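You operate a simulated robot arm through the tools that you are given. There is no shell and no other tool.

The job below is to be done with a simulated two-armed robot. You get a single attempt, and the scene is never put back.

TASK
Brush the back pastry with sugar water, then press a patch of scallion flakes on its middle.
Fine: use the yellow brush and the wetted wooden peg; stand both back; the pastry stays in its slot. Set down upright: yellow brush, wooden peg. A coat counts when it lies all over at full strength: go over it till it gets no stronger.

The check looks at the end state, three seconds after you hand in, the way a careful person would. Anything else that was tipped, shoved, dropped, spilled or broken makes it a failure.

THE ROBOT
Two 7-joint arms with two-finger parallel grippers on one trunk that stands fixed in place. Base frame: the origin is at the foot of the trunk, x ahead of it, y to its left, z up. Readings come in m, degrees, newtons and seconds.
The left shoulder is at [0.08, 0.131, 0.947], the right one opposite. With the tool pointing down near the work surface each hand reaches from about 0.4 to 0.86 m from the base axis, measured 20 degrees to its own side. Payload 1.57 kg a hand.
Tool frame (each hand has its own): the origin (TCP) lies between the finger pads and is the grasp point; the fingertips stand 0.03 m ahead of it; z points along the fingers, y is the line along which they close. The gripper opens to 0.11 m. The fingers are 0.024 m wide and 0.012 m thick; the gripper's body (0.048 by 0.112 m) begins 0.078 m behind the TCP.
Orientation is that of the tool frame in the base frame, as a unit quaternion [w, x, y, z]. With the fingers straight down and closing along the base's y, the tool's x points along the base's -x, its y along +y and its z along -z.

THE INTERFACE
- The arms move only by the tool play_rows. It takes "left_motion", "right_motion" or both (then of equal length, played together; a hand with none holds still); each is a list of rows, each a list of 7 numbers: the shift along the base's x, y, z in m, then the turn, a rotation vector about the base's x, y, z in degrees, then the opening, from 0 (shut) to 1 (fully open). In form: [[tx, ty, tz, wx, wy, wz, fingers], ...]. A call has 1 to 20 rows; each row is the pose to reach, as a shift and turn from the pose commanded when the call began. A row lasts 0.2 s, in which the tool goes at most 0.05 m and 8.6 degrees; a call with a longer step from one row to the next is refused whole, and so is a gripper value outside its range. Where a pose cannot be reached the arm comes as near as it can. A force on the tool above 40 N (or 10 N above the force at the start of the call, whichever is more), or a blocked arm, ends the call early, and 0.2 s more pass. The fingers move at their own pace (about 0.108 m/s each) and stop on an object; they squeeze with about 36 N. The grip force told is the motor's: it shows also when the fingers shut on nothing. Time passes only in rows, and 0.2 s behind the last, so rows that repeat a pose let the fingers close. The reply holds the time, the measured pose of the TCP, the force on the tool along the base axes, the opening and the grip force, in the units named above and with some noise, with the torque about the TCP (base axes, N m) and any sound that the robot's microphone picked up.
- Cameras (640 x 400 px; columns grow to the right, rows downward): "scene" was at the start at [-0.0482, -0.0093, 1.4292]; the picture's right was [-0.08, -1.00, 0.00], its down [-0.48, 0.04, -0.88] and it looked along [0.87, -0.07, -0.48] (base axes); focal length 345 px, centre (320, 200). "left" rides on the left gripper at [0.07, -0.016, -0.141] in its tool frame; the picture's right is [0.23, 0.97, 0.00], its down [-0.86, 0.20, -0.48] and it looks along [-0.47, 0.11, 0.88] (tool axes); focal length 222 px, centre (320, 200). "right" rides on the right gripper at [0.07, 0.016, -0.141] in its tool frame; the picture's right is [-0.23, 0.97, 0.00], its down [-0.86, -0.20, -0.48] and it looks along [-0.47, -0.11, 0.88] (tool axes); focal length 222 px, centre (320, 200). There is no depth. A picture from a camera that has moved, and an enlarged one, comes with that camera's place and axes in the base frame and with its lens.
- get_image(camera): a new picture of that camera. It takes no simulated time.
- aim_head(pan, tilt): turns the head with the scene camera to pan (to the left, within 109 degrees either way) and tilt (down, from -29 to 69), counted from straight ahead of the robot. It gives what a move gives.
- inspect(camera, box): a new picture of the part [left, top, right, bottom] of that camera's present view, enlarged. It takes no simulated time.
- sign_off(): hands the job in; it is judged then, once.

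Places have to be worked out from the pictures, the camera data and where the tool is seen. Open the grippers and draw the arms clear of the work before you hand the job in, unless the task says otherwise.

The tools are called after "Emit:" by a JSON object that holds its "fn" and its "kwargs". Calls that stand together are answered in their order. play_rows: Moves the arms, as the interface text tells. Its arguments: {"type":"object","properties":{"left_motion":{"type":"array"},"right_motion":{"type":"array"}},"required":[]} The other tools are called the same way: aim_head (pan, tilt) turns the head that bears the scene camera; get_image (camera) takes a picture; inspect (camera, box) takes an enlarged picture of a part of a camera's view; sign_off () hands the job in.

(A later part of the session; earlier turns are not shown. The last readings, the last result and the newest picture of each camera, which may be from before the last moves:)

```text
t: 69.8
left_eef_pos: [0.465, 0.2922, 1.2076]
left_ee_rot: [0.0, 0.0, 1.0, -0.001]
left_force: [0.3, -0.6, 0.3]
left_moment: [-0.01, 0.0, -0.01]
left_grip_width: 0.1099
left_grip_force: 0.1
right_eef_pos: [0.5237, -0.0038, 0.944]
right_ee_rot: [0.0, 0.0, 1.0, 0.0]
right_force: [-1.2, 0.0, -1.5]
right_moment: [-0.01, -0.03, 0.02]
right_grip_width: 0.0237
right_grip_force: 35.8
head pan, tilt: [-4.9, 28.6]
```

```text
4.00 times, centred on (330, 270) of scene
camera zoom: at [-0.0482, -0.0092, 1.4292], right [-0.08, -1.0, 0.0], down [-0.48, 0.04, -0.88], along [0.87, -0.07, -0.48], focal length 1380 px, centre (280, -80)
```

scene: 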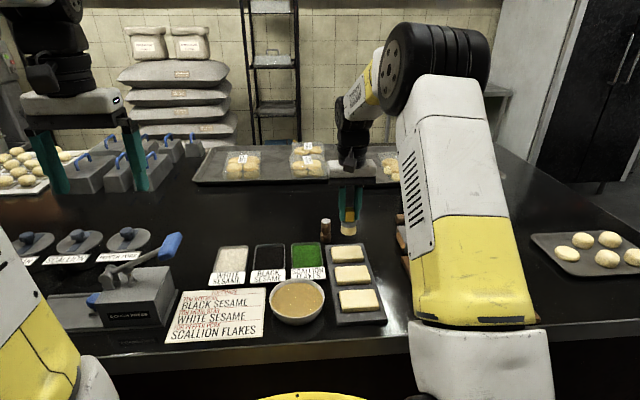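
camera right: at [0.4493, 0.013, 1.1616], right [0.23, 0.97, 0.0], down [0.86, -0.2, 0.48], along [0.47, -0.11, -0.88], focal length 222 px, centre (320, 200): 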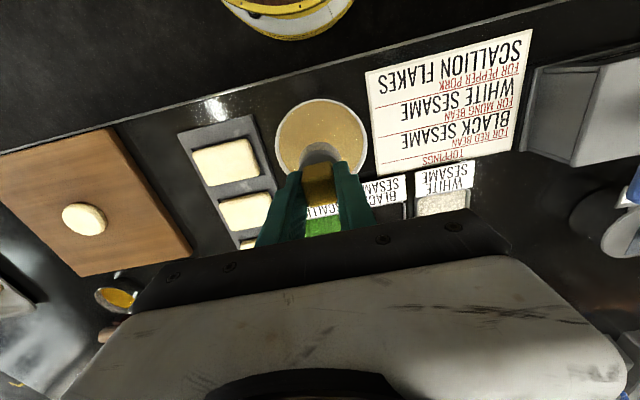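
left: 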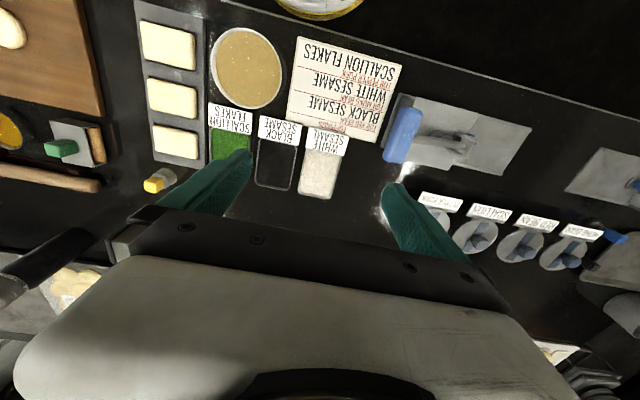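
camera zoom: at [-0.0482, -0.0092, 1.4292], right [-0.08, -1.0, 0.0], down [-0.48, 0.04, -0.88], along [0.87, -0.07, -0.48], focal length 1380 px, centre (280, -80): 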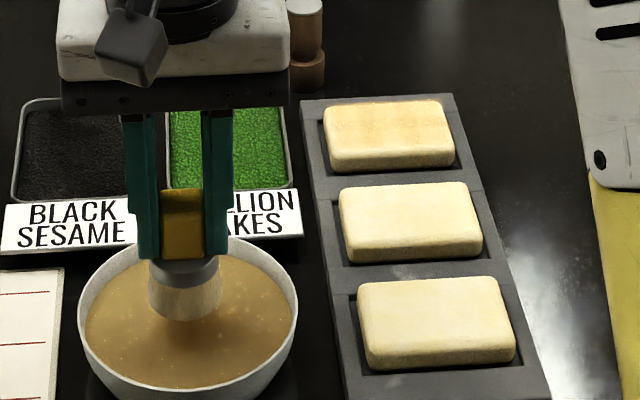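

Brush loaded. I return and do double passes along each row of patches, starting with the front row.

Emit:
{"fn": "play_rows", "kwargs": {"right_motion": [[0, 0, 0.03, 0, 0, 0, 0], [0.01, -0.025, 0.05, 0, 0, 0, 0], [0.025, -0.055, 0.05, 0, 0, 0, 0], [0.04, -0.078, 0.05, 0, 0, 0, 0], [0.08, -0.078, 0.05, 0, 0, 0, 0], [0.12, -0.08, 0.05, 0, 0, 0, 0], [0.153, -0.095, 0.04, 0, 0, 0, 0], [0.153, -0.105, 0.01, 0, 0, 0, 0], [0.153, -0.105, -0.015, 0, 0, 0, 0], [0.153, -0.105, -0.0218, 0, 0, 0, 0], [0.153, -0.122, -0.0218, 0, 0, 0, 0], [0.153, -0.139, -0.0218, 0, 0, 0, 0], [0.153, -0.156, -0.0218, 0, 0, 0, 0], [0.153, -0.173, -0.0218, 0, 0, 0, 0], [0.153, -0.156, -0.0218, 0, 0, 0, 0], [0.153, -0.139, -0.0218, 0, 0, 0, 0], [0.153, -0.122, -0.0218, 0, 0, 0, 0], [0.153, -0.105, -0.0218, 0, 0, 0, 0], [0.162, -0.105, -0.0218, 0, 0, 0, 0], [0.171, -0.105, -0.022, 0, 0, 0, 0]]}}

Emit:
{"fn": "play_rows", "kwargs": {"right_motion": [[0, -0.017, -0.0003, 0, 0, 0, 0], [0, -0.034, -0.0003, 0, 0, 0, 0], [0, -0.051, -0.0003, 0, 0, 0, 0], [0, -0.068, -0.0003, 0, 0, 0, 0], [0, -0.051, -0.0003, 0, 0, 0, 0], [0, -0.034, -0.0003, 0, 0, 0, 0], [0, -0.017, -0.0003, 0, 0, 0, 0], [0, 0, -0.0003, 0, 0, 0, 0], [0.009, 0, -0.0005, 0, 0, 0, 0], [0.018, 0, -0.0008, 0, 0, 0, 0], [0.018, -0.017, -0.0008, 0, 0, 0, 0], [0.018, -0.034, -0.0008, 0, 0, 0, 0], [0.018, -0.051, -0.0008, 0, 0, 0, 0], [0.018, -0.068, -0.0008, 0, 0, 0, 0], [0.018, -0.051, -0.0008, 0, 0, 0, 0], [0.018, -0.034, -0.0008, 0, 0, 0, 0], [0.018, -0.017, -0.0008, 0, 0, 0, 0], [0.018, 0, -0.0008, 0, 0, 0, 0]]}}

Emit:
{"fn": "inspect", "kwargs": {"camera": "scene", "box": [335, 235, 385, 270]}}

```text
t: 74.0
left_eef_pos: [0.4664, 0.2915, 1.2073]
left_ee_rot: [0.0, -0.001, 1.0, 0.0]
left_force: [-0.8, 0.0, 0.0]
left_moment: [-0.04, -0.02, -0.02]
left_grip_width: 0.1101
left_grip_force: 0.0
right_eef_pos: [0.6924, -0.1092, 0.9231]
right_ee_rot: [0.0, 0.0, 1.0, 0.0]
right_force: [0.1, 0.7, -0.6]
right_moment: [0.02, 0.01, -0.02]
right_grip_width: 0.024
right_grip_force: 36.2
head pan, tilt: [-4.9, 28.6]
```

```text
t: 77.8
left_eef_pos: [0.4646, 0.2913, 1.2071]
left_ee_rot: [0.0, 0.001, 1.0, -0.001]
left_force: [0.6, -0.1, 0.8]
left_moment: [0.01, 0.0, 0.02]
left_grip_width: 0.1104
left_grip_force: 0.0
right_eef_pos: [0.7098, -0.1105, 0.9216]
right_ee_rot: [0.0, 0.0, 1.0, -0.001]
right_force: [-0.1, -10.2, 26.7]
right_moment: [-0.72, 0.02, 0.01]
right_grip_width: 0.024
right_grip_force: 36.1
head pan, tilt: [-4.9, 28.6]
```

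```text
11.43 times, centred on (360, 252) of scene
camera zoom: at [-0.0491, -0.0096, 1.4291], right [-0.08, -1.0, 0.0], down [-0.48, 0.04, -0.88], along [0.87, -0.07, -0.48], focal length 3942 px, centre (-137, -400)
```

zoom: 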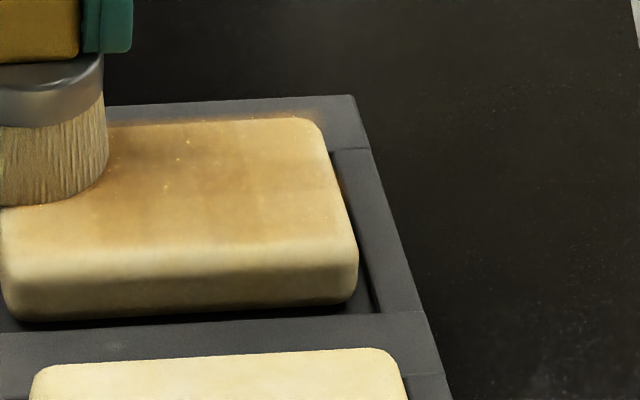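

The coat clearly got stronger, so it was not yet saturated; the force of 27 N is more than I like. I raise 0.7 mm and make another set of double passes going back toward the front.

Emit:
{"fn": "play_rows", "kwargs": {"right_motion": [[0, 0, 0.0007, 0, 0, 0, 0], [0, -0.017, 0.0007, 0, 0, 0, 0], [0, -0.034, 0.0007, 0, 0, 0, 0], [0, -0.051, 0.0007, 0, 0, 0, 0], [0, -0.068, 0.0007, 0, 0, 0, 0], [-0.009, -0.068, 0.0008, 0, 0, 0, 0], [-0.018, -0.068, 0.0008, 0, 0, 0, 0], [-0.018, -0.051, 0.0008, 0, 0, 0, 0], [-0.018, -0.034, 0.0008, 0, 0, 0, 0], [-0.018, -0.017, 0.0008, 0, 0, 0, 0], [-0.018, 0, 0.0008, 0, 0, 0, 0], [-0.027, 0, 0.0008, 0, 0, 0, 0], [-0.036, 0, 0.0008, 0, 0, 0, 0], [-0.036, -0.017, 0.0008, 0, 0, 0, 0], [-0.036, -0.034, 0.0008, 0, 0, 0, 0], [-0.036, -0.051, 0.0008, 0, 0, 0, 0], [-0.036, -0.068, 0.0008, 0, 0, 0, 0]]}}

Emit:
{"fn": "inspect", "kwargs": {"camera": "scene", "box": [335, 235, 385, 270]}}

Emit:
{"fn": "inspect", "kwargs": {"camera": "right", "box": [260, 100, 420, 220]}}

```text
t: 81.4
left_eef_pos: [0.4657, 0.2924, 1.2074]
left_ee_rot: [0.0, 0.0, 1.0, 0.0]
left_force: [-0.1, -0.2, 0.1]
left_moment: [0.0, -0.01, -0.03]
left_grip_width: 0.1101
left_grip_force: 0.1
right_eef_pos: [0.6745, -0.1756, 0.9228]
right_ee_rot: [0.001, 0.0, 1.0, 0.0]
right_force: [-0.2, 0.0, 1.8]
right_moment: [0.04, -0.01, 0.01]
right_grip_width: 0.0238
right_grip_force: 35.9
head pan, tilt: [-4.9, 28.6]
```

```text
11.43 times, centred on (360, 252) of scene
camera zoom: at [-0.0482, -0.0091, 1.4292], right [-0.08, -1.0, 0.0], down [-0.48, 0.04, -0.88], along [0.87, -0.07, -0.48], focal length 3942 px, centre (-137, -400)
```

zoom: 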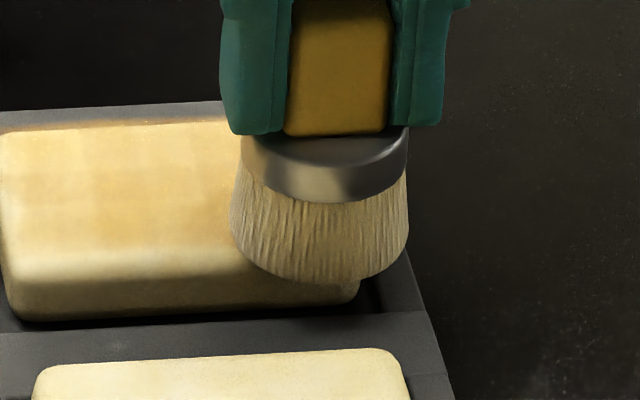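

```text
3.33 times, centred on (340, 160) of right
camera zoom: at [0.6056, -0.1589, 1.0637], right [0.23, 0.97, 0.0], down [0.85, -0.2, 0.48], along [0.47, -0.11, -0.88], focal length 740 px, centre (253, 333)
```

zoom: 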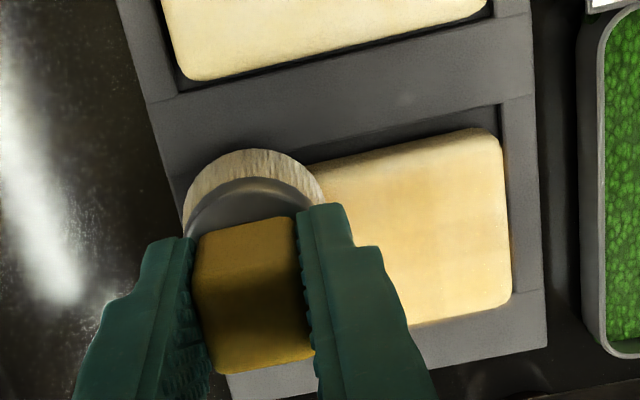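

I do one more front-lane pass with a touch more pressure, then rise to the same overhead viewpoint as before for comparison.

Emit:
{"fn": "play_rows", "kwargs": {"right_motion": [[0, 0, -0.0006, 0, 0, 0, 0], [0, 0.017, -0.0006, 0, 0, 0, 0], [0, 0.034, -0.0006, 0, 0, 0, 0], [0, 0.051, -0.0006, 0, 0, 0, 0], [0, 0.068, -0.0006, 0, 0, 0, 0], [0, 0.051, -0.0006, 0, 0, 0, 0], [0, 0.034, -0.0006, 0, 0, 0, 0], [0, 0.034, 0.03, 0, 0, 0, 0], [0, 0.034, 0.075, 0, 0, 0, 0], [0.03, 0.034, 0.1, 0, 0, 0, 0], [0.06, 0.024, 0.1103, 0, 0, 0, 0], [0.069, 0.023, 0.1103, 0, 0, 0, 0], [0.069, 0.023, 0.1103, 0, 0, 0, 0]]}}

Emit:
{"fn": "inspect", "kwargs": {"camera": "right", "box": [300, 62, 380, 132]}}

Emit:
{"fn": "inspect", "kwargs": {"camera": "scene", "box": [335, 235, 385, 270]}}

```text
t: 84.2
left_eef_pos: [0.4666, 0.2922, 1.2086]
left_ee_rot: [0.0, 0.0, 1.0, 0.001]
left_force: [0.0, 0.3, 0.9]
left_moment: [0.0, 0.02, -0.01]
left_grip_width: 0.11
left_grip_force: 0.1
right_eef_pos: [0.7448, -0.156, 1.0321]
right_ee_rot: [0.0, 0.0, 1.0, 0.0]
right_force: [0.1, -0.4, -0.1]
right_moment: [0.01, 0.01, 0.05]
right_grip_width: 0.0239
right_grip_force: 35.7
head pan, tilt: [-4.9, 28.6]
```

```text
5.71 times, centred on (340, 97) of right
camera zoom: at [0.6754, -0.138, 1.173], right [0.23, 0.97, 0.0], down [0.86, -0.2, 0.48], along [0.47, -0.11, -0.88], focal length 1269 px, centre (206, 789)
```

zoom: 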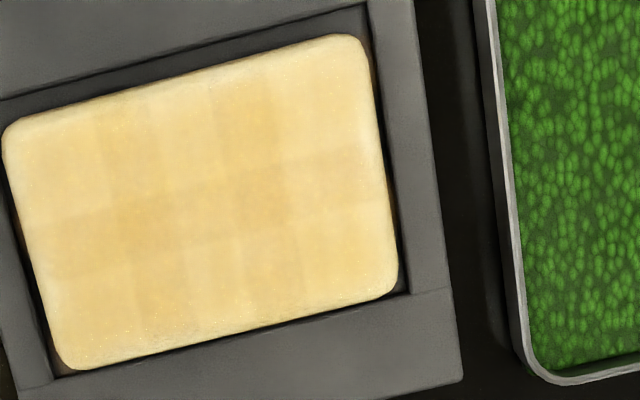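

```text
11.43 times, centred on (360, 252) of scene
camera zoom: at [-0.0481, -0.0093, 1.4292], right [-0.08, -1.0, 0.0], down [-0.48, 0.04, -0.88], along [0.87, -0.07, -0.48], focal length 3942 px, centre (-137, -400)
```

zoom: 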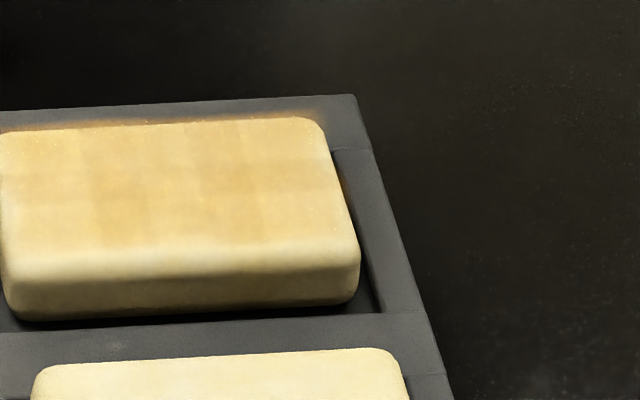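

The overhead pattern is unchanged in shape – it looks like overlapping film tiles (3×2) of equal strength, i.e. near saturation. I do one more dip-and-brush round to confirm it gets no stronger.

Emit:
{"fn": "play_rows", "kwargs": {"right_motion": [[-0.02, 0.035, -0.02, 0, 0, 0, 0], [-0.045, 0.07, -0.035, 0, 0, 0, 0], [-0.09, 0.075, -0.035, 0, 0, 0, 0], [-0.135, 0.075, -0.035, 0, 0, 0, 0], [-0.175, 0.085, -0.035, 0, 0, 0, 0], [-0.205, 0.12, -0.035, 0, 0, 0, 0], [-0.222, 0.15, -0.04, 0, 0, 0, 0], [-0.222, 0.15, -0.075, 0, 0, 0, 0], [-0.222, 0.15, -0.105, 0, 0, 0, 0], [-0.222, 0.15, -0.1137, 0, 0, 0, 0], [-0.222, 0.15, -0.1137, 0, 0, 0, 0], [-0.222, 0.15, -0.1137, 0, 0, 0, 0], [-0.222, 0.15, -0.105, 0, 0, 0, 0], [-0.222, 0.15, -0.096, 0, 0, 0, 0], [-0.222, 0.15, -0.088, 0, 0, 0, 0], [-0.222, 0.15, -0.088, 0, 0, 0, 0], [-0.222, 0.15, -0.088, 0, 0, 0, 0], [-0.222, 0.15, -0.088, 0, 0, 0, 0]]}}

Emit:
{"fn": "inspect", "kwargs": {"camera": "scene", "box": [250, 220, 410, 320]}}

Emit:
{"fn": "inspect", "kwargs": {"camera": "scene", "box": [330, 225, 390, 270]}}

```text
t: 88.0
left_eef_pos: [0.4656, 0.2916, 1.2078]
left_ee_rot: [0.0, 0.0, 1.0, 0.0]
left_force: [0.5, -0.4, -0.7]
left_moment: [0.01, 0.02, 0.0]
left_grip_width: 0.1101
left_grip_force: 0.1
right_eef_pos: [0.5217, -0.0022, 0.9447]
right_ee_rot: [0.0, 0.0, 1.0, 0.0]
right_force: [0.4, -0.4, -1.0]
right_moment: [-0.01, -0.01, 0.0]
right_grip_width: 0.0241
right_grip_force: 35.8
head pan, tilt: [-4.9, 28.6]
```

```text
4.00 times, centred on (330, 270) of scene
camera zoom: at [-0.0482, -0.0092, 1.4292], right [-0.08, -1.0, 0.0], down [-0.48, 0.04, -0.88], along [0.87, -0.07, -0.48], focal length 1380 px, centre (280, -80)
```

zoom: 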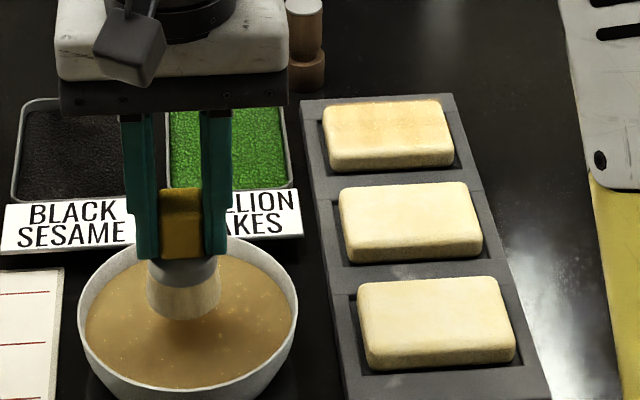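

```text
8.89 times, centred on (360, 248) of scene
camera zoom: at [-0.0482, -0.0092, 1.4292], right [-0.08, -1.0, 0.0], down [-0.48, 0.04, -0.88], along [0.87, -0.07, -0.48], focal length 3066 px, centre (-36, -222)
```

zoom: 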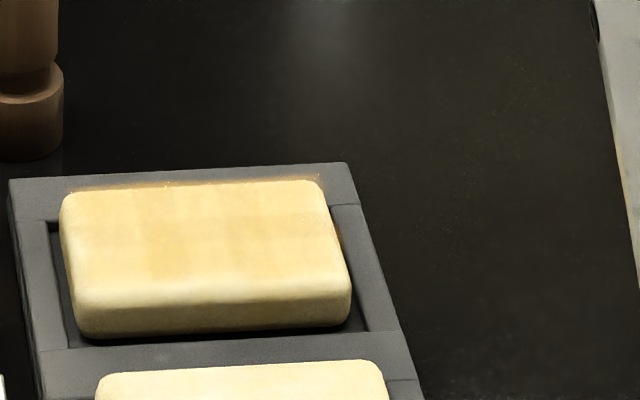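

Still drip-free; the coat looks essentially the same as two rounds ago. I brush one more round over it.

Emit:
{"fn": "play_rows", "kwargs": {"right_motion": [[0, 0, 0.03, 0, 0, 0, 0], [0.01, -0.025, 0.05, 0, 0, 0, 0], [0.025, -0.055, 0.05, 0, 0, 0, 0], [0.04, -0.078, 0.05, 0, 0, 0, 0], [0.08, -0.078, 0.05, 0, 0, 0, 0], [0.12, -0.08, 0.05, 0, 0, 0, 0], [0.155, -0.095, 0.04, 0, 0, 0, 0], [0.157, -0.109, 0.01, 0, 0, 0, 0], [0.157, -0.109, -0.015, 0, 0, 0, 0], [0.157, -0.109, -0.0224, 0, 0, 0, 0], [0.157, -0.124, -0.0224, 0, 0, 0, 0], [0.157, -0.139, -0.0224, 0, 0, 0, 0], [0.157, -0.154, -0.0224, 0, 0, 0, 0], [0.157, -0.169, -0.0224, 0, 0, 0, 0], [0.17, -0.169, -0.0225, 0, 0, 0, 0], [0.184, -0.169, -0.0226, 0, 0, 0, 0], [0.184, -0.154, -0.0226, 0, 0, 0, 0], [0.184, -0.139, -0.0226, 0, 0, 0, 0], [0.184, -0.124, -0.0226, 0, 0, 0, 0], [0.184, -0.109, -0.0226, 0, 0, 0, 0]]}}

Emit:
{"fn": "inspect", "kwargs": {"camera": "scene", "box": [330, 225, 390, 270]}}

```text
t: 92.2
left_eef_pos: [0.4656, 0.2915, 1.208]
left_ee_rot: [0.0, 0.001, 1.0, 0.0]
left_force: [-0.3, 0.2, 1.1]
left_moment: [0.0, 0.01, 0.01]
left_grip_width: 0.1098
left_grip_force: 0.0
right_eef_pos: [0.7064, -0.1136, 0.9212]
right_ee_rot: [0.001, 0.0, 1.0, 0.0]
right_force: [0.2, -1.9, 9.3]
right_moment: [-0.17, -0.04, -0.02]
right_grip_width: 0.0241
right_grip_force: 35.8
head pan, tilt: [-4.9, 28.6]
```

```text
8.89 times, centred on (360, 248) of scene
camera zoom: at [-0.0484, -0.0095, 1.4292], right [-0.08, -1.0, 0.0], down [-0.48, 0.04, -0.88], along [0.87, -0.07, -0.48], focal length 3066 px, centre (-36, -222)
```

zoom: 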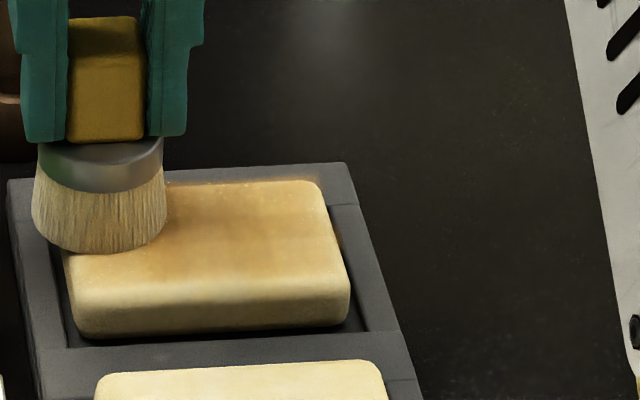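

Contact is good (9 N). One more full sweep back to the front, then lift to the overhead viewpoint.

Emit:
{"fn": "play_rows", "kwargs": {"right_motion": [[0, -0.02, 0, 0, 0, 0, 0], [0, -0.04, 0, 0, 0, 0, 0], [0, -0.06, 0, 0, 0, 0, 0], [-0.013, -0.06, 0.0002, 0, 0, 0, 0], [-0.013, -0.04, 0.0002, 0, 0, 0, 0], [-0.013, -0.02, 0.0002, 0, 0, 0, 0], [-0.013, 0, 0.0002, 0, 0, 0, 0], [-0.027, 0, 0.0004, 0, 0, 0, 0], [-0.027, -0.02, 0.0004, 0, 0, 0, 0], [-0.027, -0.04, 0.0004, 0, 0, 0, 0], [-0.027, -0.06, 0.0004, 0, 0, 0, 0], [-0.027, -0.04, 0.0004, 0, 0, 0, 0], [-0.027, -0.026, 0.0004, 0, 0, 0, 0], [-0.027, -0.026, 0.03, 0, 0, 0, 0], [-0.01, -0.026, 0.07, 0, 0, 0, 0], [0.02, -0.035, 0.1, 0, 0, 0, 0], [0.038, -0.041, 0.1106, 0, 0, 0, 0], [0.038, -0.041, 0.1106, 0, 0, 0, 0]]}}

Emit:
{"fn": "inspect", "kwargs": {"camera": "right", "box": [300, 62, 380, 132]}}

Emit:
{"fn": "inspect", "kwargs": {"camera": "scene", "box": [335, 235, 385, 270]}}

```text
t: 96.0
left_eef_pos: [0.466, 0.2926, 1.2073]
left_ee_rot: [0.0, 0.0, 1.0, 0.0]
left_force: [0.1, 0.6, 0.4]
left_moment: [0.0, -0.01, -0.01]
left_grip_width: 0.11
left_grip_force: 0.0
right_eef_pos: [0.7455, -0.1538, 1.0339]
right_ee_rot: [0.001, 0.0, 1.0, 0.0]
right_force: [-0.4, 0.2, 0.3]
right_moment: [0.02, -0.01, 0.0]
right_grip_width: 0.0241
right_grip_force: 35.6
head pan, tilt: [-4.9, 28.6]
```

```text
5.71 times, centred on (340, 97) of right
camera zoom: at [0.6758, -0.1375, 1.1752], right [0.23, 0.97, 0.0], down [0.86, -0.2, 0.48], along [0.47, -0.11, -0.88], focal length 1269 px, centre (206, 789)
```

zoom: 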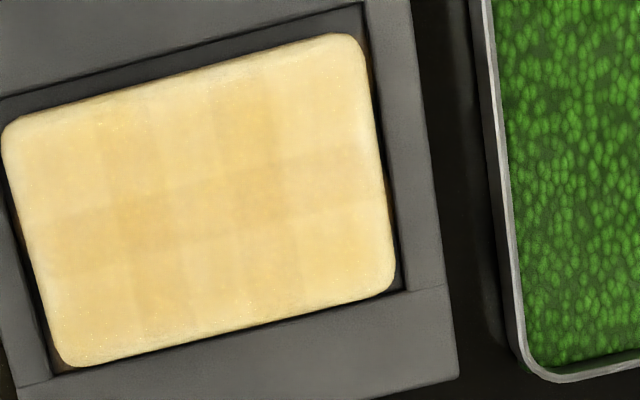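

```text
11.43 times, centred on (360, 252) of scene
camera zoom: at [-0.0481, -0.0093, 1.4292], right [-0.08, -1.0, 0.0], down [-0.48, 0.04, -0.88], along [0.87, -0.07, -0.48], focal length 3942 px, centre (-137, -400)
```

zoom: 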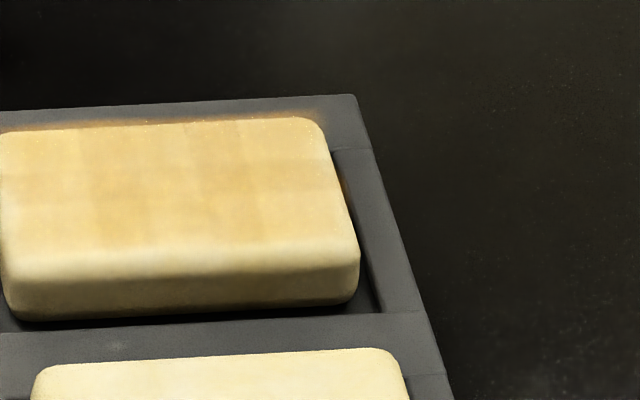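

The picture is identical to the previous round, so the coat is saturated. I carry the brush back over its home spot and lower it to just above the table height it was taken from.

Emit:
{"fn": "play_rows", "kwargs": {"right_motion": [[0.02, -0.012, -0.005, 0, 0, 0, 0], [0.044, -0.024, -0.02, 0, 0, 0, 0], [0.044, -0.024, -0.06, 0, 0, 0, 0], [0.044, -0.024, -0.095, 0, 0, 0, 0], [0.044, -0.024, -0.115, 0, 0, 0, 0], [0.044, -0.024, -0.125, 0, 0, 0, 0], [0.044, -0.024, -0.13, 0, 0, 0, 0], [0.044, -0.024, -0.1322, 0, 0, 0, 0], [0.044, -0.024, -0.1322, 0, 0, 0, 0]]}}

Emit:
{"fn": "inspect", "kwargs": {"camera": "scene", "box": [310, 190, 410, 260]}}

Emit:
{"fn": "inspect", "kwargs": {"camera": "right", "box": [240, 120, 400, 220]}}

```text
t: 98.0
left_eef_pos: [0.4652, 0.2923, 1.2078]
left_ee_rot: [0.001, -0.001, 1.0, -0.001]
left_force: [0.4, -0.3, 0.7]
left_moment: [0.0, 0.01, -0.02]
left_grip_width: 0.11
left_grip_force: 0.2
right_eef_pos: [0.7884, -0.1792, 0.8979]
right_ee_rot: [-0.001, 0.0, 1.0, 0.001]
right_force: [-0.2, -0.6, 0.2]
right_moment: [0.01, -0.02, -0.02]
right_grip_width: 0.024
right_grip_force: 35.8
head pan, tilt: [-4.9, 28.6]
```

```text
5.71 times, centred on (360, 225) of scene
camera zoom: at [-0.0481, -0.0093, 1.4292], right [-0.08, -1.0, 0.0], down [-0.48, 0.04, -0.88], along [0.87, -0.07, -0.48], focal length 1971 px, centre (91, 57)
```

zoom: 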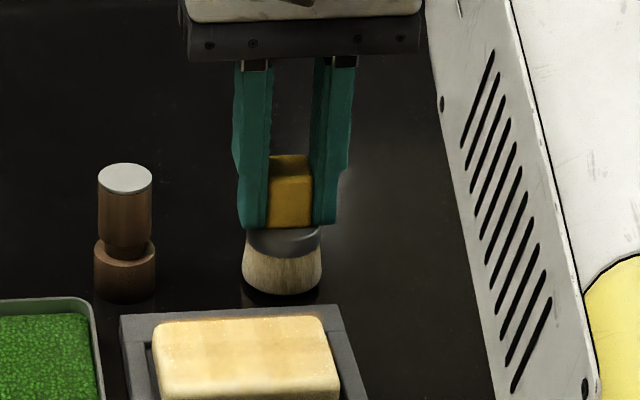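

```text
4.00 times, centred on (320, 170) of right
camera zoom: at [0.7189, -0.1619, 1.0405], right [0.23, 0.97, 0.0], down [0.86, -0.2, 0.48], along [0.47, -0.11, -0.88], focal length 888 px, centre (320, 320)
```

zoom: 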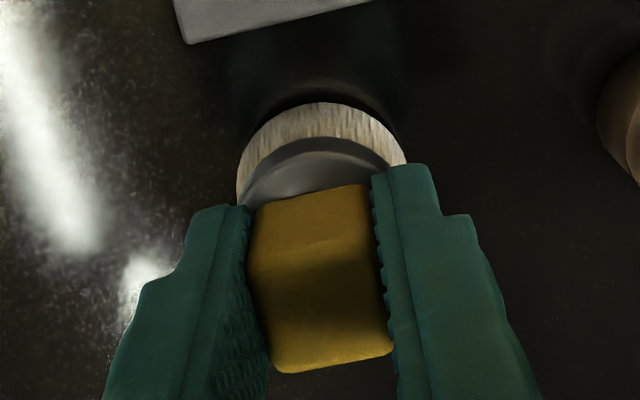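

The brush has slid up a few mm in the grip (handle appears about 10 px higher), so it still hovers about 4–5 mm over the table. I lower in small steps until contact force shows.

Emit:
{"fn": "play_rows", "kwargs": {"right_motion": [[0, 0, -0.001, 0, 0, 0, 0], [0, 0, -0.002, 0, 0, 0, 0], [0, 0, -0.003, 0, 0, 0, 0], [0, 0, -0.003, 0, 0, 0, 0]]}}

Emit:
{"fn": "inspect", "kwargs": {"camera": "scene", "box": [310, 190, 410, 260]}}

```text
t: 99.0
left_eef_pos: [0.466, 0.2934, 1.2071]
left_ee_rot: [-0.001, 0.0, 1.0, 0.0]
left_force: [0.6, -0.7, -0.7]
left_moment: [-0.04, -0.03, -0.02]
left_grip_width: 0.1101
left_grip_force: 0.0
right_eef_pos: [0.7882, -0.1783, 0.8967]
right_ee_rot: [-0.001, -0.001, 1.0, 0.0]
right_force: [1.1, -0.2, -0.7]
right_moment: [0.02, 0.0, 0.01]
right_grip_width: 0.0237
right_grip_force: 36.0
head pan, tilt: [-4.9, 28.6]
```

```text
5.71 times, centred on (360, 225) of scene
camera zoom: at [-0.0481, -0.0093, 1.4292], right [-0.08, -1.0, 0.0], down [-0.48, 0.04, -0.88], along [0.87, -0.07, -0.48], focal length 1971 px, centre (91, 57)
```

zoom: 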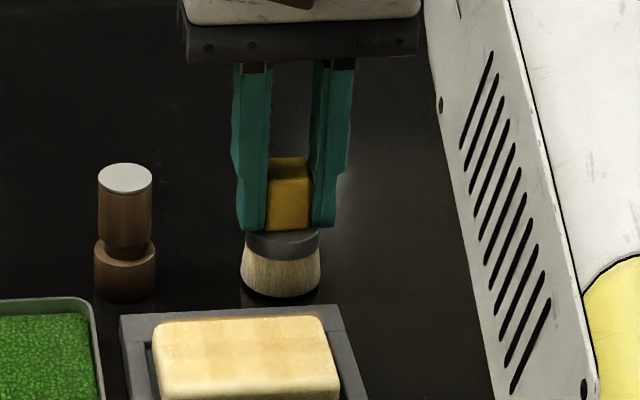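

No contact yet; bottom still a little above the table. I lower 2 mm more.

Emit:
{"fn": "play_rows", "kwargs": {"right_motion": [[0, 0, -0.001, 0, 0, 0, 0], [0, 0, -0.002, 0, 0, 0, 0], [0, 0, -0.002, 0, 0, 0, 0]]}}

Emit:
{"fn": "inspect", "kwargs": {"camera": "scene", "box": [330, 220, 390, 260]}}

```text
t: 99.8
left_eef_pos: [0.465, 0.2916, 1.207]
left_ee_rot: [0.001, -0.001, 1.0, 0.0]
left_force: [-0.1, 0.1, 0.1]
left_moment: [0.0, 0.04, -0.01]
left_grip_width: 0.11
left_grip_force: 0.0
right_eef_pos: [0.7884, -0.1776, 0.894]
right_ee_rot: [0.0, 0.0, 1.0, 0.0]
right_force: [1.3, -0.4, 0.0]
right_moment: [0.0, 0.04, -0.02]
right_grip_width: 0.0235
right_grip_force: 35.7
head pan, tilt: [-4.9, 28.6]
```

```text
10.00 times, centred on (360, 240) of scene
camera zoom: at [-0.0481, -0.0093, 1.4292], right [-0.08, -1.0, 0.0], down [-0.48, 0.04, -0.88], along [0.87, -0.07, -0.48], focal length 3449 px, centre (-80, -200)
```

zoom: 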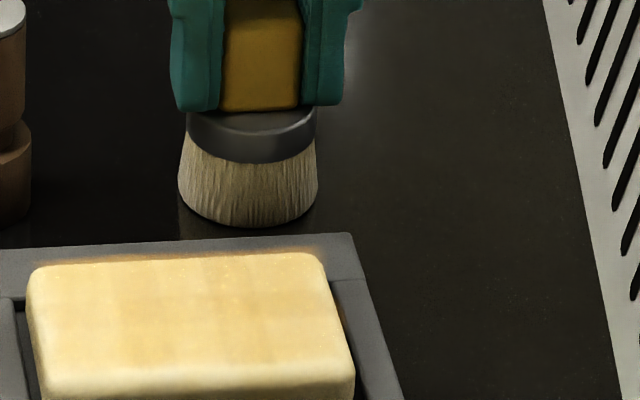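

Almost there (about 1 mm left by the picture). I lower another 1.2 mm and read the force.

Emit:
{"fn": "play_rows", "kwargs": {"right_motion": [[0, 0, -0.0006, 0, 0, 0, 0], [0, 0, -0.0012, 0, 0, 0, 0], [0, 0, -0.0012, 0, 0, 0, 0]]}}

Emit:
{"fn": "inspect", "kwargs": {"camera": "scene", "box": [330, 220, 390, 260]}}

```text
t: 100.6
left_eef_pos: [0.4655, 0.2916, 1.2089]
left_ee_rot: [0.0, 0.0, 1.0, 0.0]
left_force: [-1.3, 1.2, -0.5]
left_moment: [0.01, 0.0, -0.03]
left_grip_width: 0.1099
left_grip_force: 0.1
right_eef_pos: [0.7885, -0.1767, 0.8945]
right_ee_rot: [0.0, 0.0, 1.0, 0.0]
right_force: [-0.5, 0.0, 2.4]
right_moment: [0.05, 0.02, 0.0]
right_grip_width: 0.024
right_grip_force: 36.3
head pan, tilt: [-4.9, 28.6]
```

```text
10.00 times, centred on (360, 240) of scene
camera zoom: at [-0.0482, -0.0092, 1.4292], right [-0.08, -1.0, 0.0], down [-0.48, 0.04, -0.88], along [0.87, -0.07, -0.48], focal length 3449 px, centre (-80, -200)
```

zoom: 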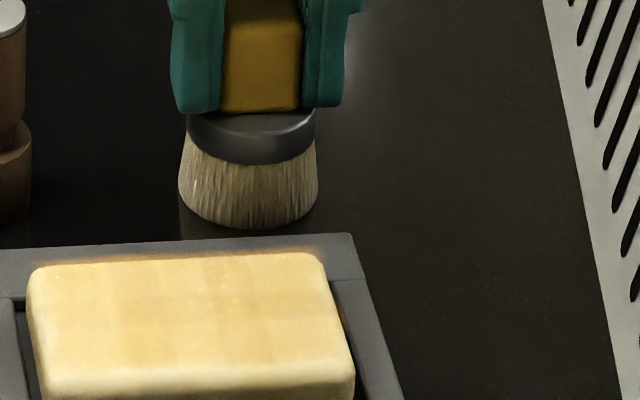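

Contact at 2.4 N: the brush stands on the table. I open the fingers gradually and then rise straight up.

Emit:
{"fn": "play_rows", "kwargs": {"right_motion": [[0, 0, 0, 0, 0, 0, 0.25], [0, 0, 0, 0, 0, 0, 0.35], [0, 0, 0, 0, 0, 0, 0.5], [0, 0, 0, 0, 0, 0, 0.5], [0, 0, 0.01, 0, 0, 0, 0.5], [0, 0, 0.03, 0, 0, 0, 0.5], [0, 0, 0.06, 0, 0, 0, 0.5], [0, 0, 0.09, 0, 0, 0, 0.5], [0, 0, 0.1, 0, 0, 0, 0.5]]}}

Emit:
{"fn": "inspect", "kwargs": {"camera": "scene", "box": [310, 190, 410, 260]}}

Emit:
{"fn": "inspect", "kwargs": {"camera": "right", "box": [260, 100, 420, 220]}}

```text
t: 102.6
left_eef_pos: [0.4652, 0.2922, 1.2091]
left_ee_rot: [0.0, 0.0, 1.0, 0.001]
left_force: [1.0, -0.7, -0.6]
left_moment: [0.0, -0.02, -0.01]
left_grip_width: 0.1101
left_grip_force: 0.1
right_eef_pos: [0.7883, -0.1781, 0.9945]
right_ee_rot: [0.0, 0.001, 1.0, 0.0]
right_force: [-0.4, 0.1, 0.9]
right_moment: [0.02, 0.03, 0.01]
right_grip_width: 0.0549
right_grip_force: 0.1
head pan, tilt: [-4.9, 28.6]
```

```text
5.71 times, centred on (360, 225) of scene
camera zoom: at [-0.0481, -0.0093, 1.4292], right [-0.08, -1.0, 0.0], down [-0.48, 0.04, -0.88], along [0.87, -0.07, -0.48], focal length 1971 px, centre (91, 57)
```

zoom: 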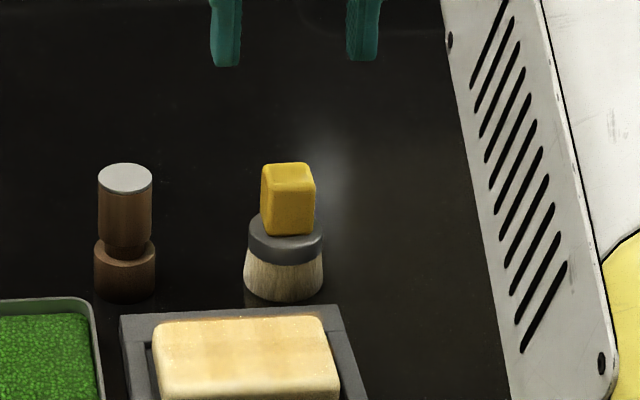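

```text
3.33 times, centred on (340, 160) of right
camera zoom: at [0.7178, -0.1605, 1.1363], right [0.23, 0.97, 0.0], down [0.86, -0.2, 0.48], along [0.47, -0.11, -0.88], focal length 740 px, centre (253, 333)
```

zoom: 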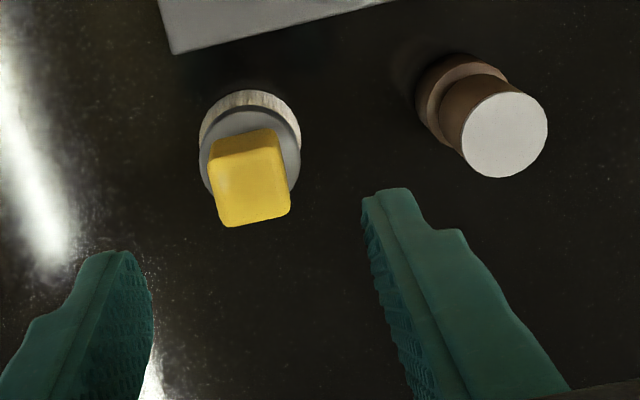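

The brush stands upright at its place. Now I move over the wooden peg at about (0.786,-0.097) with fingers half open.

Emit:
{"fn": "play_rows", "kwargs": {"right_motion": [[-0.001, 0.03, 0, 0, 0, 0, 0.5], [-0.002, 0.06, 0, 0, 0, 0, 0.5], [-0.002, 0.081, 0, 0, 0, 0, 0.55], [-0.002, 0.081, 0, 0, 0, 0, 0.55], [-0.002, 0.081, 0, 0, 0, 0, 0.55]]}}

Emit:
{"fn": "inspect", "kwargs": {"camera": "right", "box": [240, 110, 400, 230]}}

Emit:
{"fn": "inspect", "kwargs": {"camera": "scene", "box": [290, 180, 390, 250]}}

```text
t: 103.8
left_eef_pos: [0.4665, 0.2916, 1.2072]
left_ee_rot: [-0.001, 0.0, 1.0, 0.0]
left_force: [0.5, 0.3, 0.3]
left_moment: [0.02, -0.01, 0.0]
left_grip_width: 0.1099
left_grip_force: 0.0
right_eef_pos: [0.7872, -0.0946, 0.9953]
right_ee_rot: [0.0, 0.0, 1.0, 0.0]
right_force: [-0.4, -1.0, 0.8]
right_moment: [-0.01, 0.0, 0.02]
right_grip_width: 0.0606
right_grip_force: 0.0
head pan, tilt: [-4.9, 28.6]
```

```text
3.33 times, centred on (320, 170) of right
camera zoom: at [0.7176, -0.078, 1.1364], right [0.23, 0.97, 0.0], down [0.86, -0.2, 0.48], along [0.47, -0.11, -0.88], focal length 740 px, centre (320, 300)
```

zoom: 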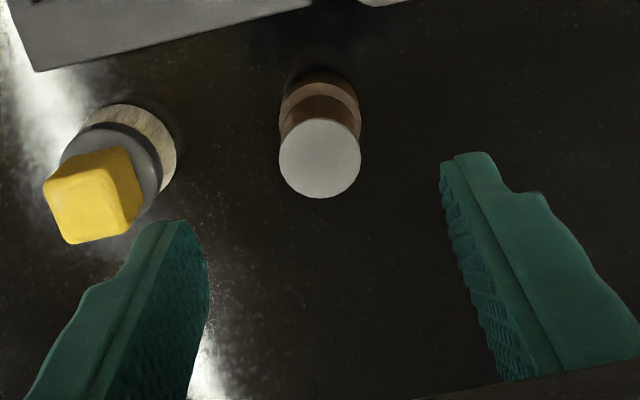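

```text
5.71 times, centred on (340, 215) of scene
camera zoom: at [-0.0481, -0.0093, 1.4292], right [-0.08, -1.0, 0.0], down [-0.48, 0.04, -0.88], along [0.87, -0.07, -0.48], focal length 1971 px, centre (206, 114)
```

zoom: 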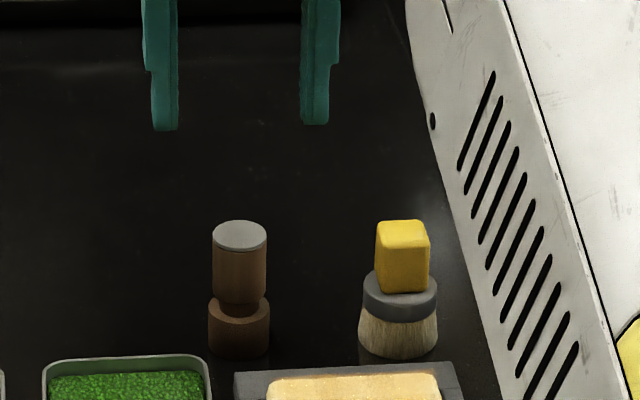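

The peg is about 2 mm further in x than the TCP. I correct and descend around the shaft with open fingers, tips just above its foot.

Emit:
{"fn": "play_rows", "kwargs": {"right_motion": [[0.002, -0.0005, -0.03, 0, 0, 0, 0.55], [0.002, -0.0005, -0.06, 0, 0, 0, 0.55], [0.002, -0.0005, -0.085, 0, 0, 0, 0.55], [0.002, -0.0005, -0.099, 0, 0, 0, 0.55], [0.002, -0.0005, -0.099, 0, 0, 0, 0.55]]}}

Emit:
{"fn": "inspect", "kwargs": {"camera": "right", "box": [240, 110, 400, 230]}}

Emit:
{"fn": "inspect", "kwargs": {"camera": "scene", "box": [290, 195, 370, 250]}}

```text
t: 105.0
left_eef_pos: [0.4654, 0.292, 1.2071]
left_ee_rot: [0.001, 0.0, 1.0, 0.0]
left_force: [-0.3, -0.5, 1.0]
left_moment: [0.02, -0.03, -0.01]
left_grip_width: 0.1099
left_grip_force: 0.0
right_eef_pos: [0.7892, -0.0959, 0.8958]
right_ee_rot: [-0.001, 0.0, 1.0, 0.0]
right_force: [-0.1, 0.1, -0.4]
right_moment: [0.03, -0.01, -0.04]
right_grip_width: 0.0603
right_grip_force: 0.0
head pan, tilt: [-4.9, 28.6]
```

```text
3.33 times, centred on (320, 170) of right
camera zoom: at [0.7192, -0.0782, 1.0373], right [0.23, 0.97, 0.0], down [0.86, -0.2, 0.48], along [0.47, -0.11, -0.88], focal length 740 px, centre (320, 300)
```

zoom: 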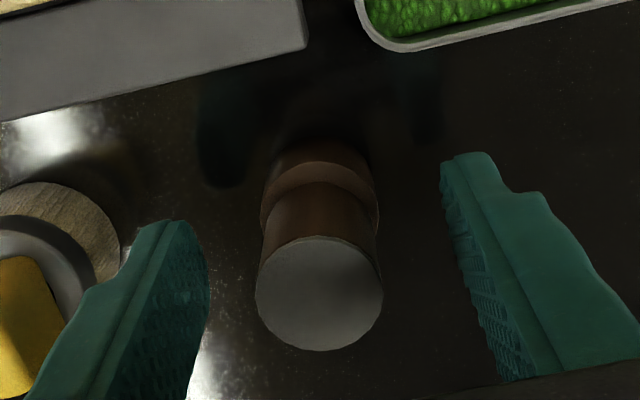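

```text
7.27 times, centred on (330, 222) of scene
camera zoom: at [-0.0481, -0.0093, 1.4292], right [-0.08, -1.0, 0.0], down [-0.48, 0.04, -0.88], along [0.87, -0.07, -0.48], focal length 2508 px, centre (247, 36)
```

zoom: 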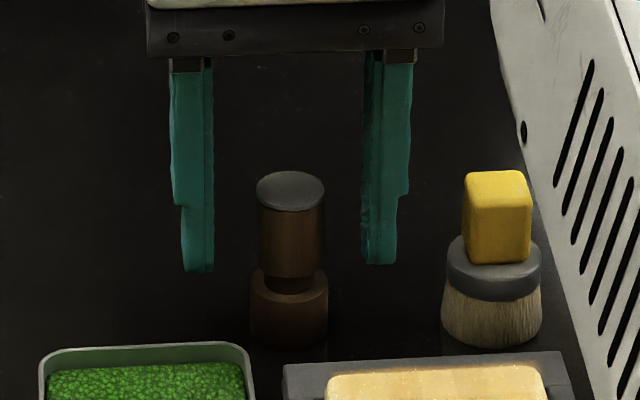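

Well aligned; tips are about 8 mm above the foot. I lower 3.5 mm more and close on the shaft.

Emit:
{"fn": "play_rows", "kwargs": {"right_motion": [[0, -0.0003, -0.0035, 0, 0, 0, 0.55], [0, -0.0003, -0.0035, 0, 0, 0, 0.4], [0, -0.0003, -0.0035, 0, 0, 0, 0.3], [0, -0.0003, -0.0035, 0, 0, 0, 0.2], [0, -0.0003, -0.0035, 0, 0, 0, 0], [0, -0.0003, -0.0035, 0, 0, 0, 0], [0, -0.0003, -0.0035, 0, 0, 0, 0]]}}

Emit:
{"fn": "inspect", "kwargs": {"camera": "scene", "box": [290, 195, 370, 250]}}

Emit:
{"fn": "inspect", "kwargs": {"camera": "right", "box": [240, 110, 400, 230]}}

```text
t: 106.6
left_eef_pos: [0.4654, 0.2918, 1.2083]
left_ee_rot: [0.0, 0.0, 1.0, 0.0]
left_force: [0.8, 0.2, 1.6]
left_moment: [0.01, -0.03, 0.0]
left_grip_width: 0.1102
left_grip_force: 0.1
right_eef_pos: [0.7885, -0.0974, 0.8911]
right_ee_rot: [0.001, 0.0, 1.0, 0.0]
right_force: [0.4, -0.3, -0.2]
right_moment: [-0.01, -0.03, -0.04]
right_grip_width: 0.026
right_grip_force: 35.6
head pan, tilt: [-4.9, 28.6]
```

```text
7.27 times, centred on (330, 222) of scene
camera zoom: at [-0.0481, -0.0093, 1.4292], right [-0.08, -1.0, 0.0], down [-0.48, 0.04, -0.88], along [0.87, -0.07, -0.48], focal length 2508 px, centre (247, 36)
```

zoom: 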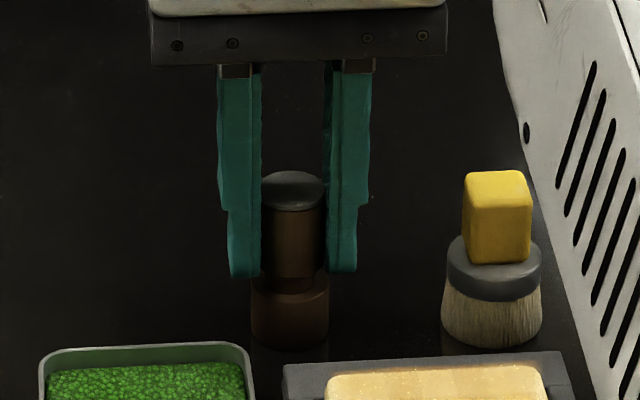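

```text
3.33 times, centred on (320, 170) of right
camera zoom: at [0.7189, -0.0796, 1.034], right [0.23, 0.97, 0.0], down [0.86, -0.2, 0.48], along [0.47, -0.11, -0.88], focal length 740 px, centre (320, 300)
```

zoom: 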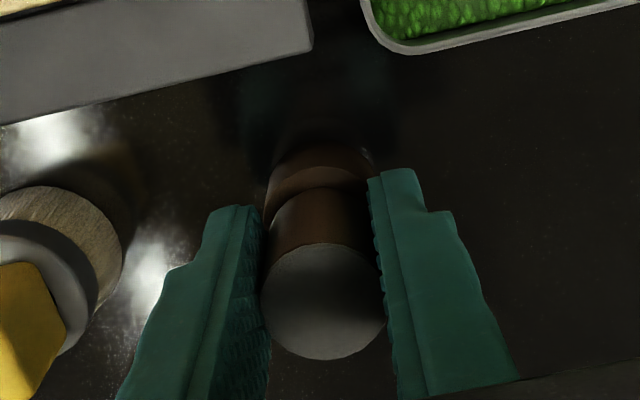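

The peg is held (26 mm, 36 N). I lift it, carry it to the bowl and lower it to just above the liquid.

Emit:
{"fn": "play_rows", "kwargs": {"right_motion": [[0, 0, 0.03, 0, 0, 0, 0], [0, 0, 0.07, 0, 0, 0, 0], [0, 0, 0.11, 0, 0, 0, 0], [-0.02, 0.007, 0.12, 0, 0, 0, 0], [-0.06, 0.021, 0.12, 0, 0, 0, 0], [-0.1, 0.035, 0.12, 0, 0, 0, 0], [-0.14, 0.049, 0.12, 0, 0, 0, 0], [-0.18, 0.063, 0.12, 0, 0, 0, 0], [-0.22, 0.077, 0.12, 0, 0, 0, 0], [-0.25, 0.088, 0.12, 0, 0, 0, 0], [-0.266, 0.0938, 0.115, 0, 0, 0, 0], [-0.266, 0.0938, 0.085, 0, 0, 0, 0], [-0.266, 0.0938, 0.055, 0, 0, 0, 0], [-0.266, 0.0938, 0.04, 0, 0, 0, 0], [-0.266, 0.0938, 0.036, 0, 0, 0, 0], [-0.266, 0.0938, 0.036, 0, 0, 0, 0]]}}

Emit:
{"fn": "inspect", "kwargs": {"camera": "scene", "box": [250, 240, 350, 330]}}

Emit:
{"fn": "inspect", "kwargs": {"camera": "right", "box": [220, 80, 420, 220]}}

```text
t: 110.0
left_eef_pos: [0.4655, 0.2912, 1.208]
left_ee_rot: [0.0, 0.0, 1.0, 0.0]
left_force: [-0.3, -0.2, 0.2]
left_moment: [-0.01, 0.01, 0.0]
left_grip_width: 0.1102
left_grip_force: 0.0
right_eef_pos: [0.5235, -0.0052, 0.9273]
right_ee_rot: [0.001, 0.001, 1.0, 0.0]
right_force: [-0.7, 0.8, -0.6]
right_moment: [-0.05, -0.01, -0.03]
right_grip_width: 0.0256
right_grip_force: 36.0
head pan, tilt: [-4.9, 28.6]
```

```text
4.44 times, centred on (300, 285) of scene
camera zoom: at [-0.0482, -0.0092, 1.4292], right [-0.08, -1.0, 0.0], down [-0.48, 0.04, -0.88], along [0.87, -0.07, -0.48], focal length 1533 px, centre (409, -178)
```

zoom: 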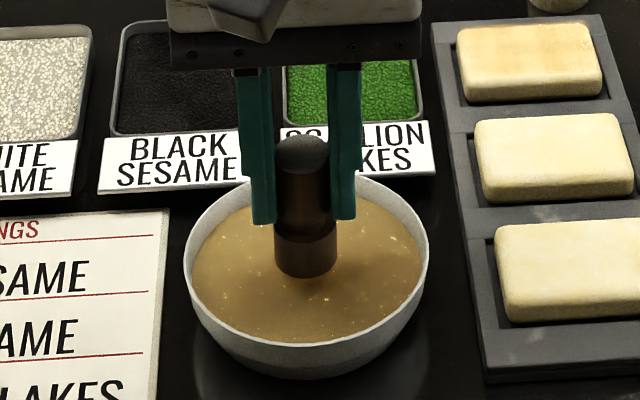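

```text
2.86 times, centred on (320, 150) of right
camera zoom: at [0.4541, 0.0125, 1.0693], right [0.23, 0.97, 0.0], down [0.86, -0.2, 0.48], along [0.47, -0.11, -0.88], focal length 635 px, centre (320, 343)
```

zoom: 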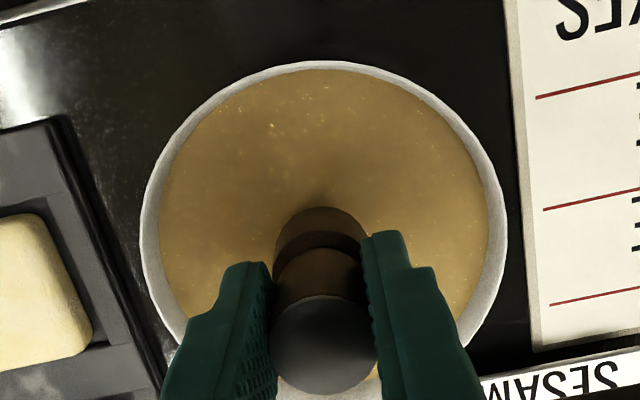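

The peg hovers just above the liquid. I lower it 13 mm and look for the foot entering the liquid.

Emit:
{"fn": "play_rows", "kwargs": {"right_motion": [[0, 0, -0.005, 0, 0, 0, 0], [0, 0, -0.01, 0, 0, 0, 0], [0, 0, -0.013, 0, 0, 0, 0], [0, 0, -0.013, 0, 0, 0, 0], [0, 0, -0.013, 0, 0, 0, 0]]}}

Emit:
{"fn": "inspect", "kwargs": {"camera": "scene", "box": [250, 240, 350, 330]}}

```text
t: 111.2
left_eef_pos: [0.4642, 0.2911, 1.2076]
left_ee_rot: [0.0, 0.0, 1.0, 0.0]
left_force: [0.8, -0.3, 0.4]
left_moment: [0.02, 0.02, 0.03]
left_grip_width: 0.1101
left_grip_force: 0.0
right_eef_pos: [0.5237, -0.0038, 0.9155]
right_ee_rot: [0.0, 0.0, 1.0, 0.0]
right_force: [1.1, -3.4, 23.0]
right_moment: [-0.35, -0.12, -0.11]
right_grip_width: 0.0259
right_grip_force: 36.4
head pan, tilt: [-4.9, 28.6]
```

```text
4.44 times, centred on (300, 285) of scene
camera zoom: at [-0.0488, -0.0094, 1.4291], right [-0.08, -1.0, 0.0], down [-0.48, 0.04, -0.88], along [0.87, -0.07, -0.48], focal length 1533 px, centre (409, -178)
```

zoom: 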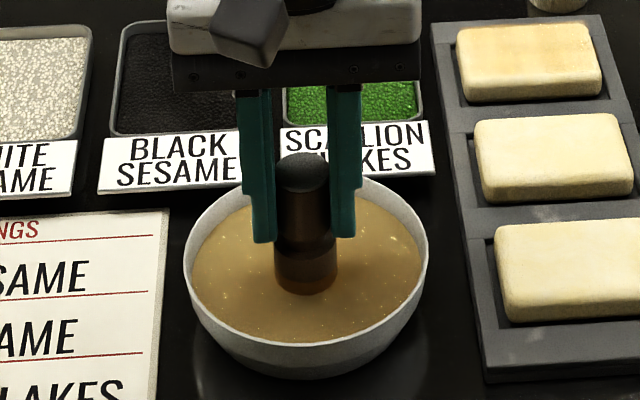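

Force 23 N: the foot rests on the bowl's floor and its lower rim is wet. I lift slowly, drain over the bowl and look.

Emit:
{"fn": "play_rows", "kwargs": {"right_motion": [[0, 0, 0.003, 0, 0, 0, 0], [0, 0, 0.003, 0, 0, 0, 0], [0, 0, 0.008, 0, 0, 0, 0], [0, 0, 0.016, 0, 0, 0, 0], [0, 0, 0.026, 0, 0, 0, 0], [0, 0, 0.026, 0, 0, 0, 0], [0, 0, 0.026, 0, 0, 0, 0], [0, 0, 0.026, 0, 0, 0, 0]]}}

Emit:
{"fn": "inspect", "kwargs": {"camera": "scene", "box": [250, 240, 350, 330]}}

Emit:
{"fn": "inspect", "kwargs": {"camera": "right", "box": [220, 80, 420, 220]}}

```text
t: 113.0
left_eef_pos: [0.4651, 0.2916, 1.2077]
left_ee_rot: [0.0, 0.0, 1.0, 0.001]
left_force: [-0.7, 0.3, 0.0]
left_moment: [0.02, 0.06, 0.0]
left_grip_width: 0.1101
left_grip_force: 0.2
right_eef_pos: [0.5236, -0.006, 0.9402]
right_ee_rot: [0.001, 0.0, 1.0, 0.0]
right_force: [0.1, -0.1, -0.1]
right_moment: [0.03, 0.02, 0.02]
right_grip_width: 0.0259
right_grip_force: 35.7
head pan, tilt: [-4.9, 28.6]
```

```text
4.44 times, centred on (300, 285) of scene
camera zoom: at [-0.0482, -0.0092, 1.4292], right [-0.08, -1.0, 0.0], down [-0.48, 0.04, -0.88], along [0.87, -0.07, -0.48], focal length 1533 px, centre (409, -178)
```

zoom: 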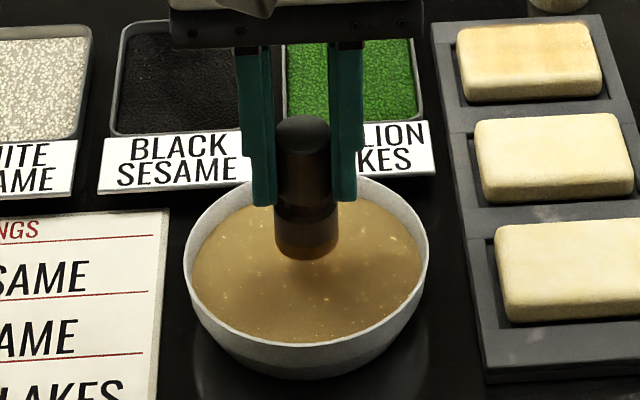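

```text
2.86 times, centred on (320, 150) of right
camera zoom: at [0.4538, 0.0117, 1.0812], right [0.23, 0.97, 0.0], down [0.86, -0.2, 0.48], along [0.47, -0.11, -0.88], focal length 635 px, centre (320, 343)
```

zoom: 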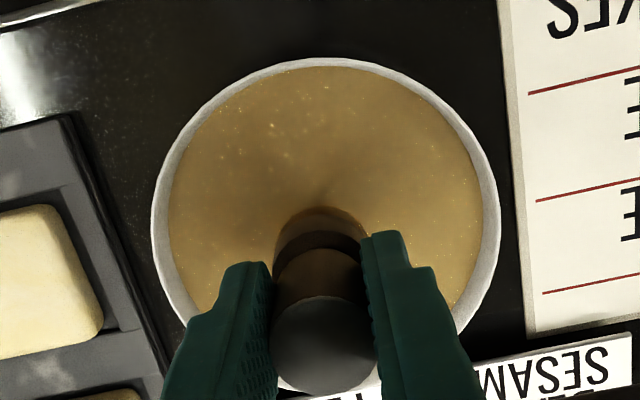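

The foot's lower rim is amber and wet, no dripping. I carry it over the middle of the scallion flakes and lower to just above them.

Emit:
{"fn": "play_rows", "kwargs": {"right_motion": [[0, 0, 0.03, 0, 0, 0, 0], [0.03, -0.006, 0.04, 0, 0, 0, 0], [0.07, -0.013, 0.04, 0, 0, 0, 0], [0.11, -0.021, 0.04, 0, 0, 0, 0], [0.15, -0.028, 0.04, 0, 0, 0, 0], [0.174, -0.032, 0.03, 0, 0, 0, 0], [0.174, -0.032, 0.0, 0, 0, 0, 0], [0.174, -0.032, -0.015, 0, 0, 0, 0], [0.174, -0.032, -0.02, 0, 0, 0, 0], [0.174, -0.032, -0.02, 0, 0, 0, 0]]}}

Emit:
{"fn": "inspect", "kwargs": {"camera": "scene", "box": [270, 210, 370, 290]}}

Emit:
{"fn": "inspect", "kwargs": {"camera": "right", "box": [220, 80, 420, 220]}}

```text
t: 115.2
left_eef_pos: [0.4646, 0.2928, 1.2066]
left_ee_rot: [0.0, 0.0, 1.0, 0.001]
left_force: [-0.2, -0.1, 0.1]
left_moment: [-0.04, -0.02, -0.02]
left_grip_width: 0.1102
left_grip_force: 0.0
right_eef_pos: [0.6957, -0.0376, 0.9208]
right_ee_rot: [0.0, 0.0, 1.0, 0.0]
right_force: [0.5, -0.6, 0.4]
right_moment: [0.01, 0.0, 0.01]
right_grip_width: 0.026
right_grip_force: 35.9
head pan, tilt: [-4.9, 28.6]
```

```text
5.00 times, centred on (320, 250) of scene
camera zoom: at [-0.0481, -0.0093, 1.4292], right [-0.08, -1.0, 0.0], down [-0.48, 0.04, -0.88], along [0.87, -0.07, -0.48], focal length 1725 px, centre (320, -50)
```

zoom: 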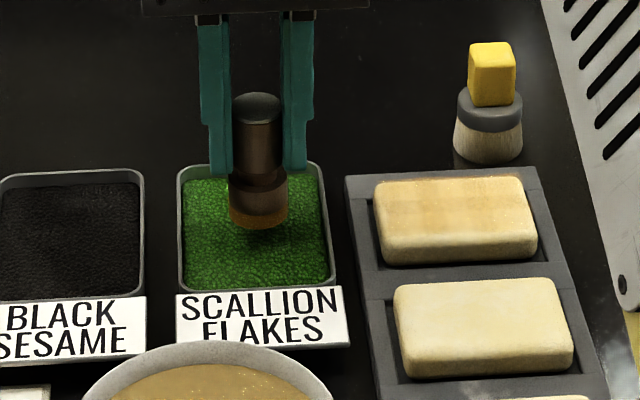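

```text
2.86 times, centred on (320, 150) of right
camera zoom: at [0.6264, -0.0209, 1.0629], right [0.23, 0.97, 0.0], down [0.86, -0.2, 0.48], along [0.47, -0.11, -0.88], focal length 635 px, centre (320, 343)
```

zoom: 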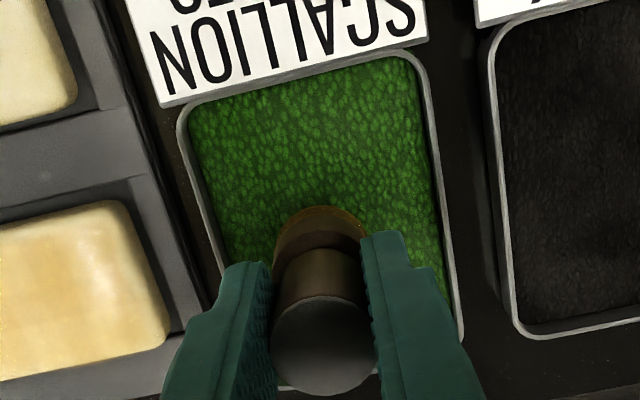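

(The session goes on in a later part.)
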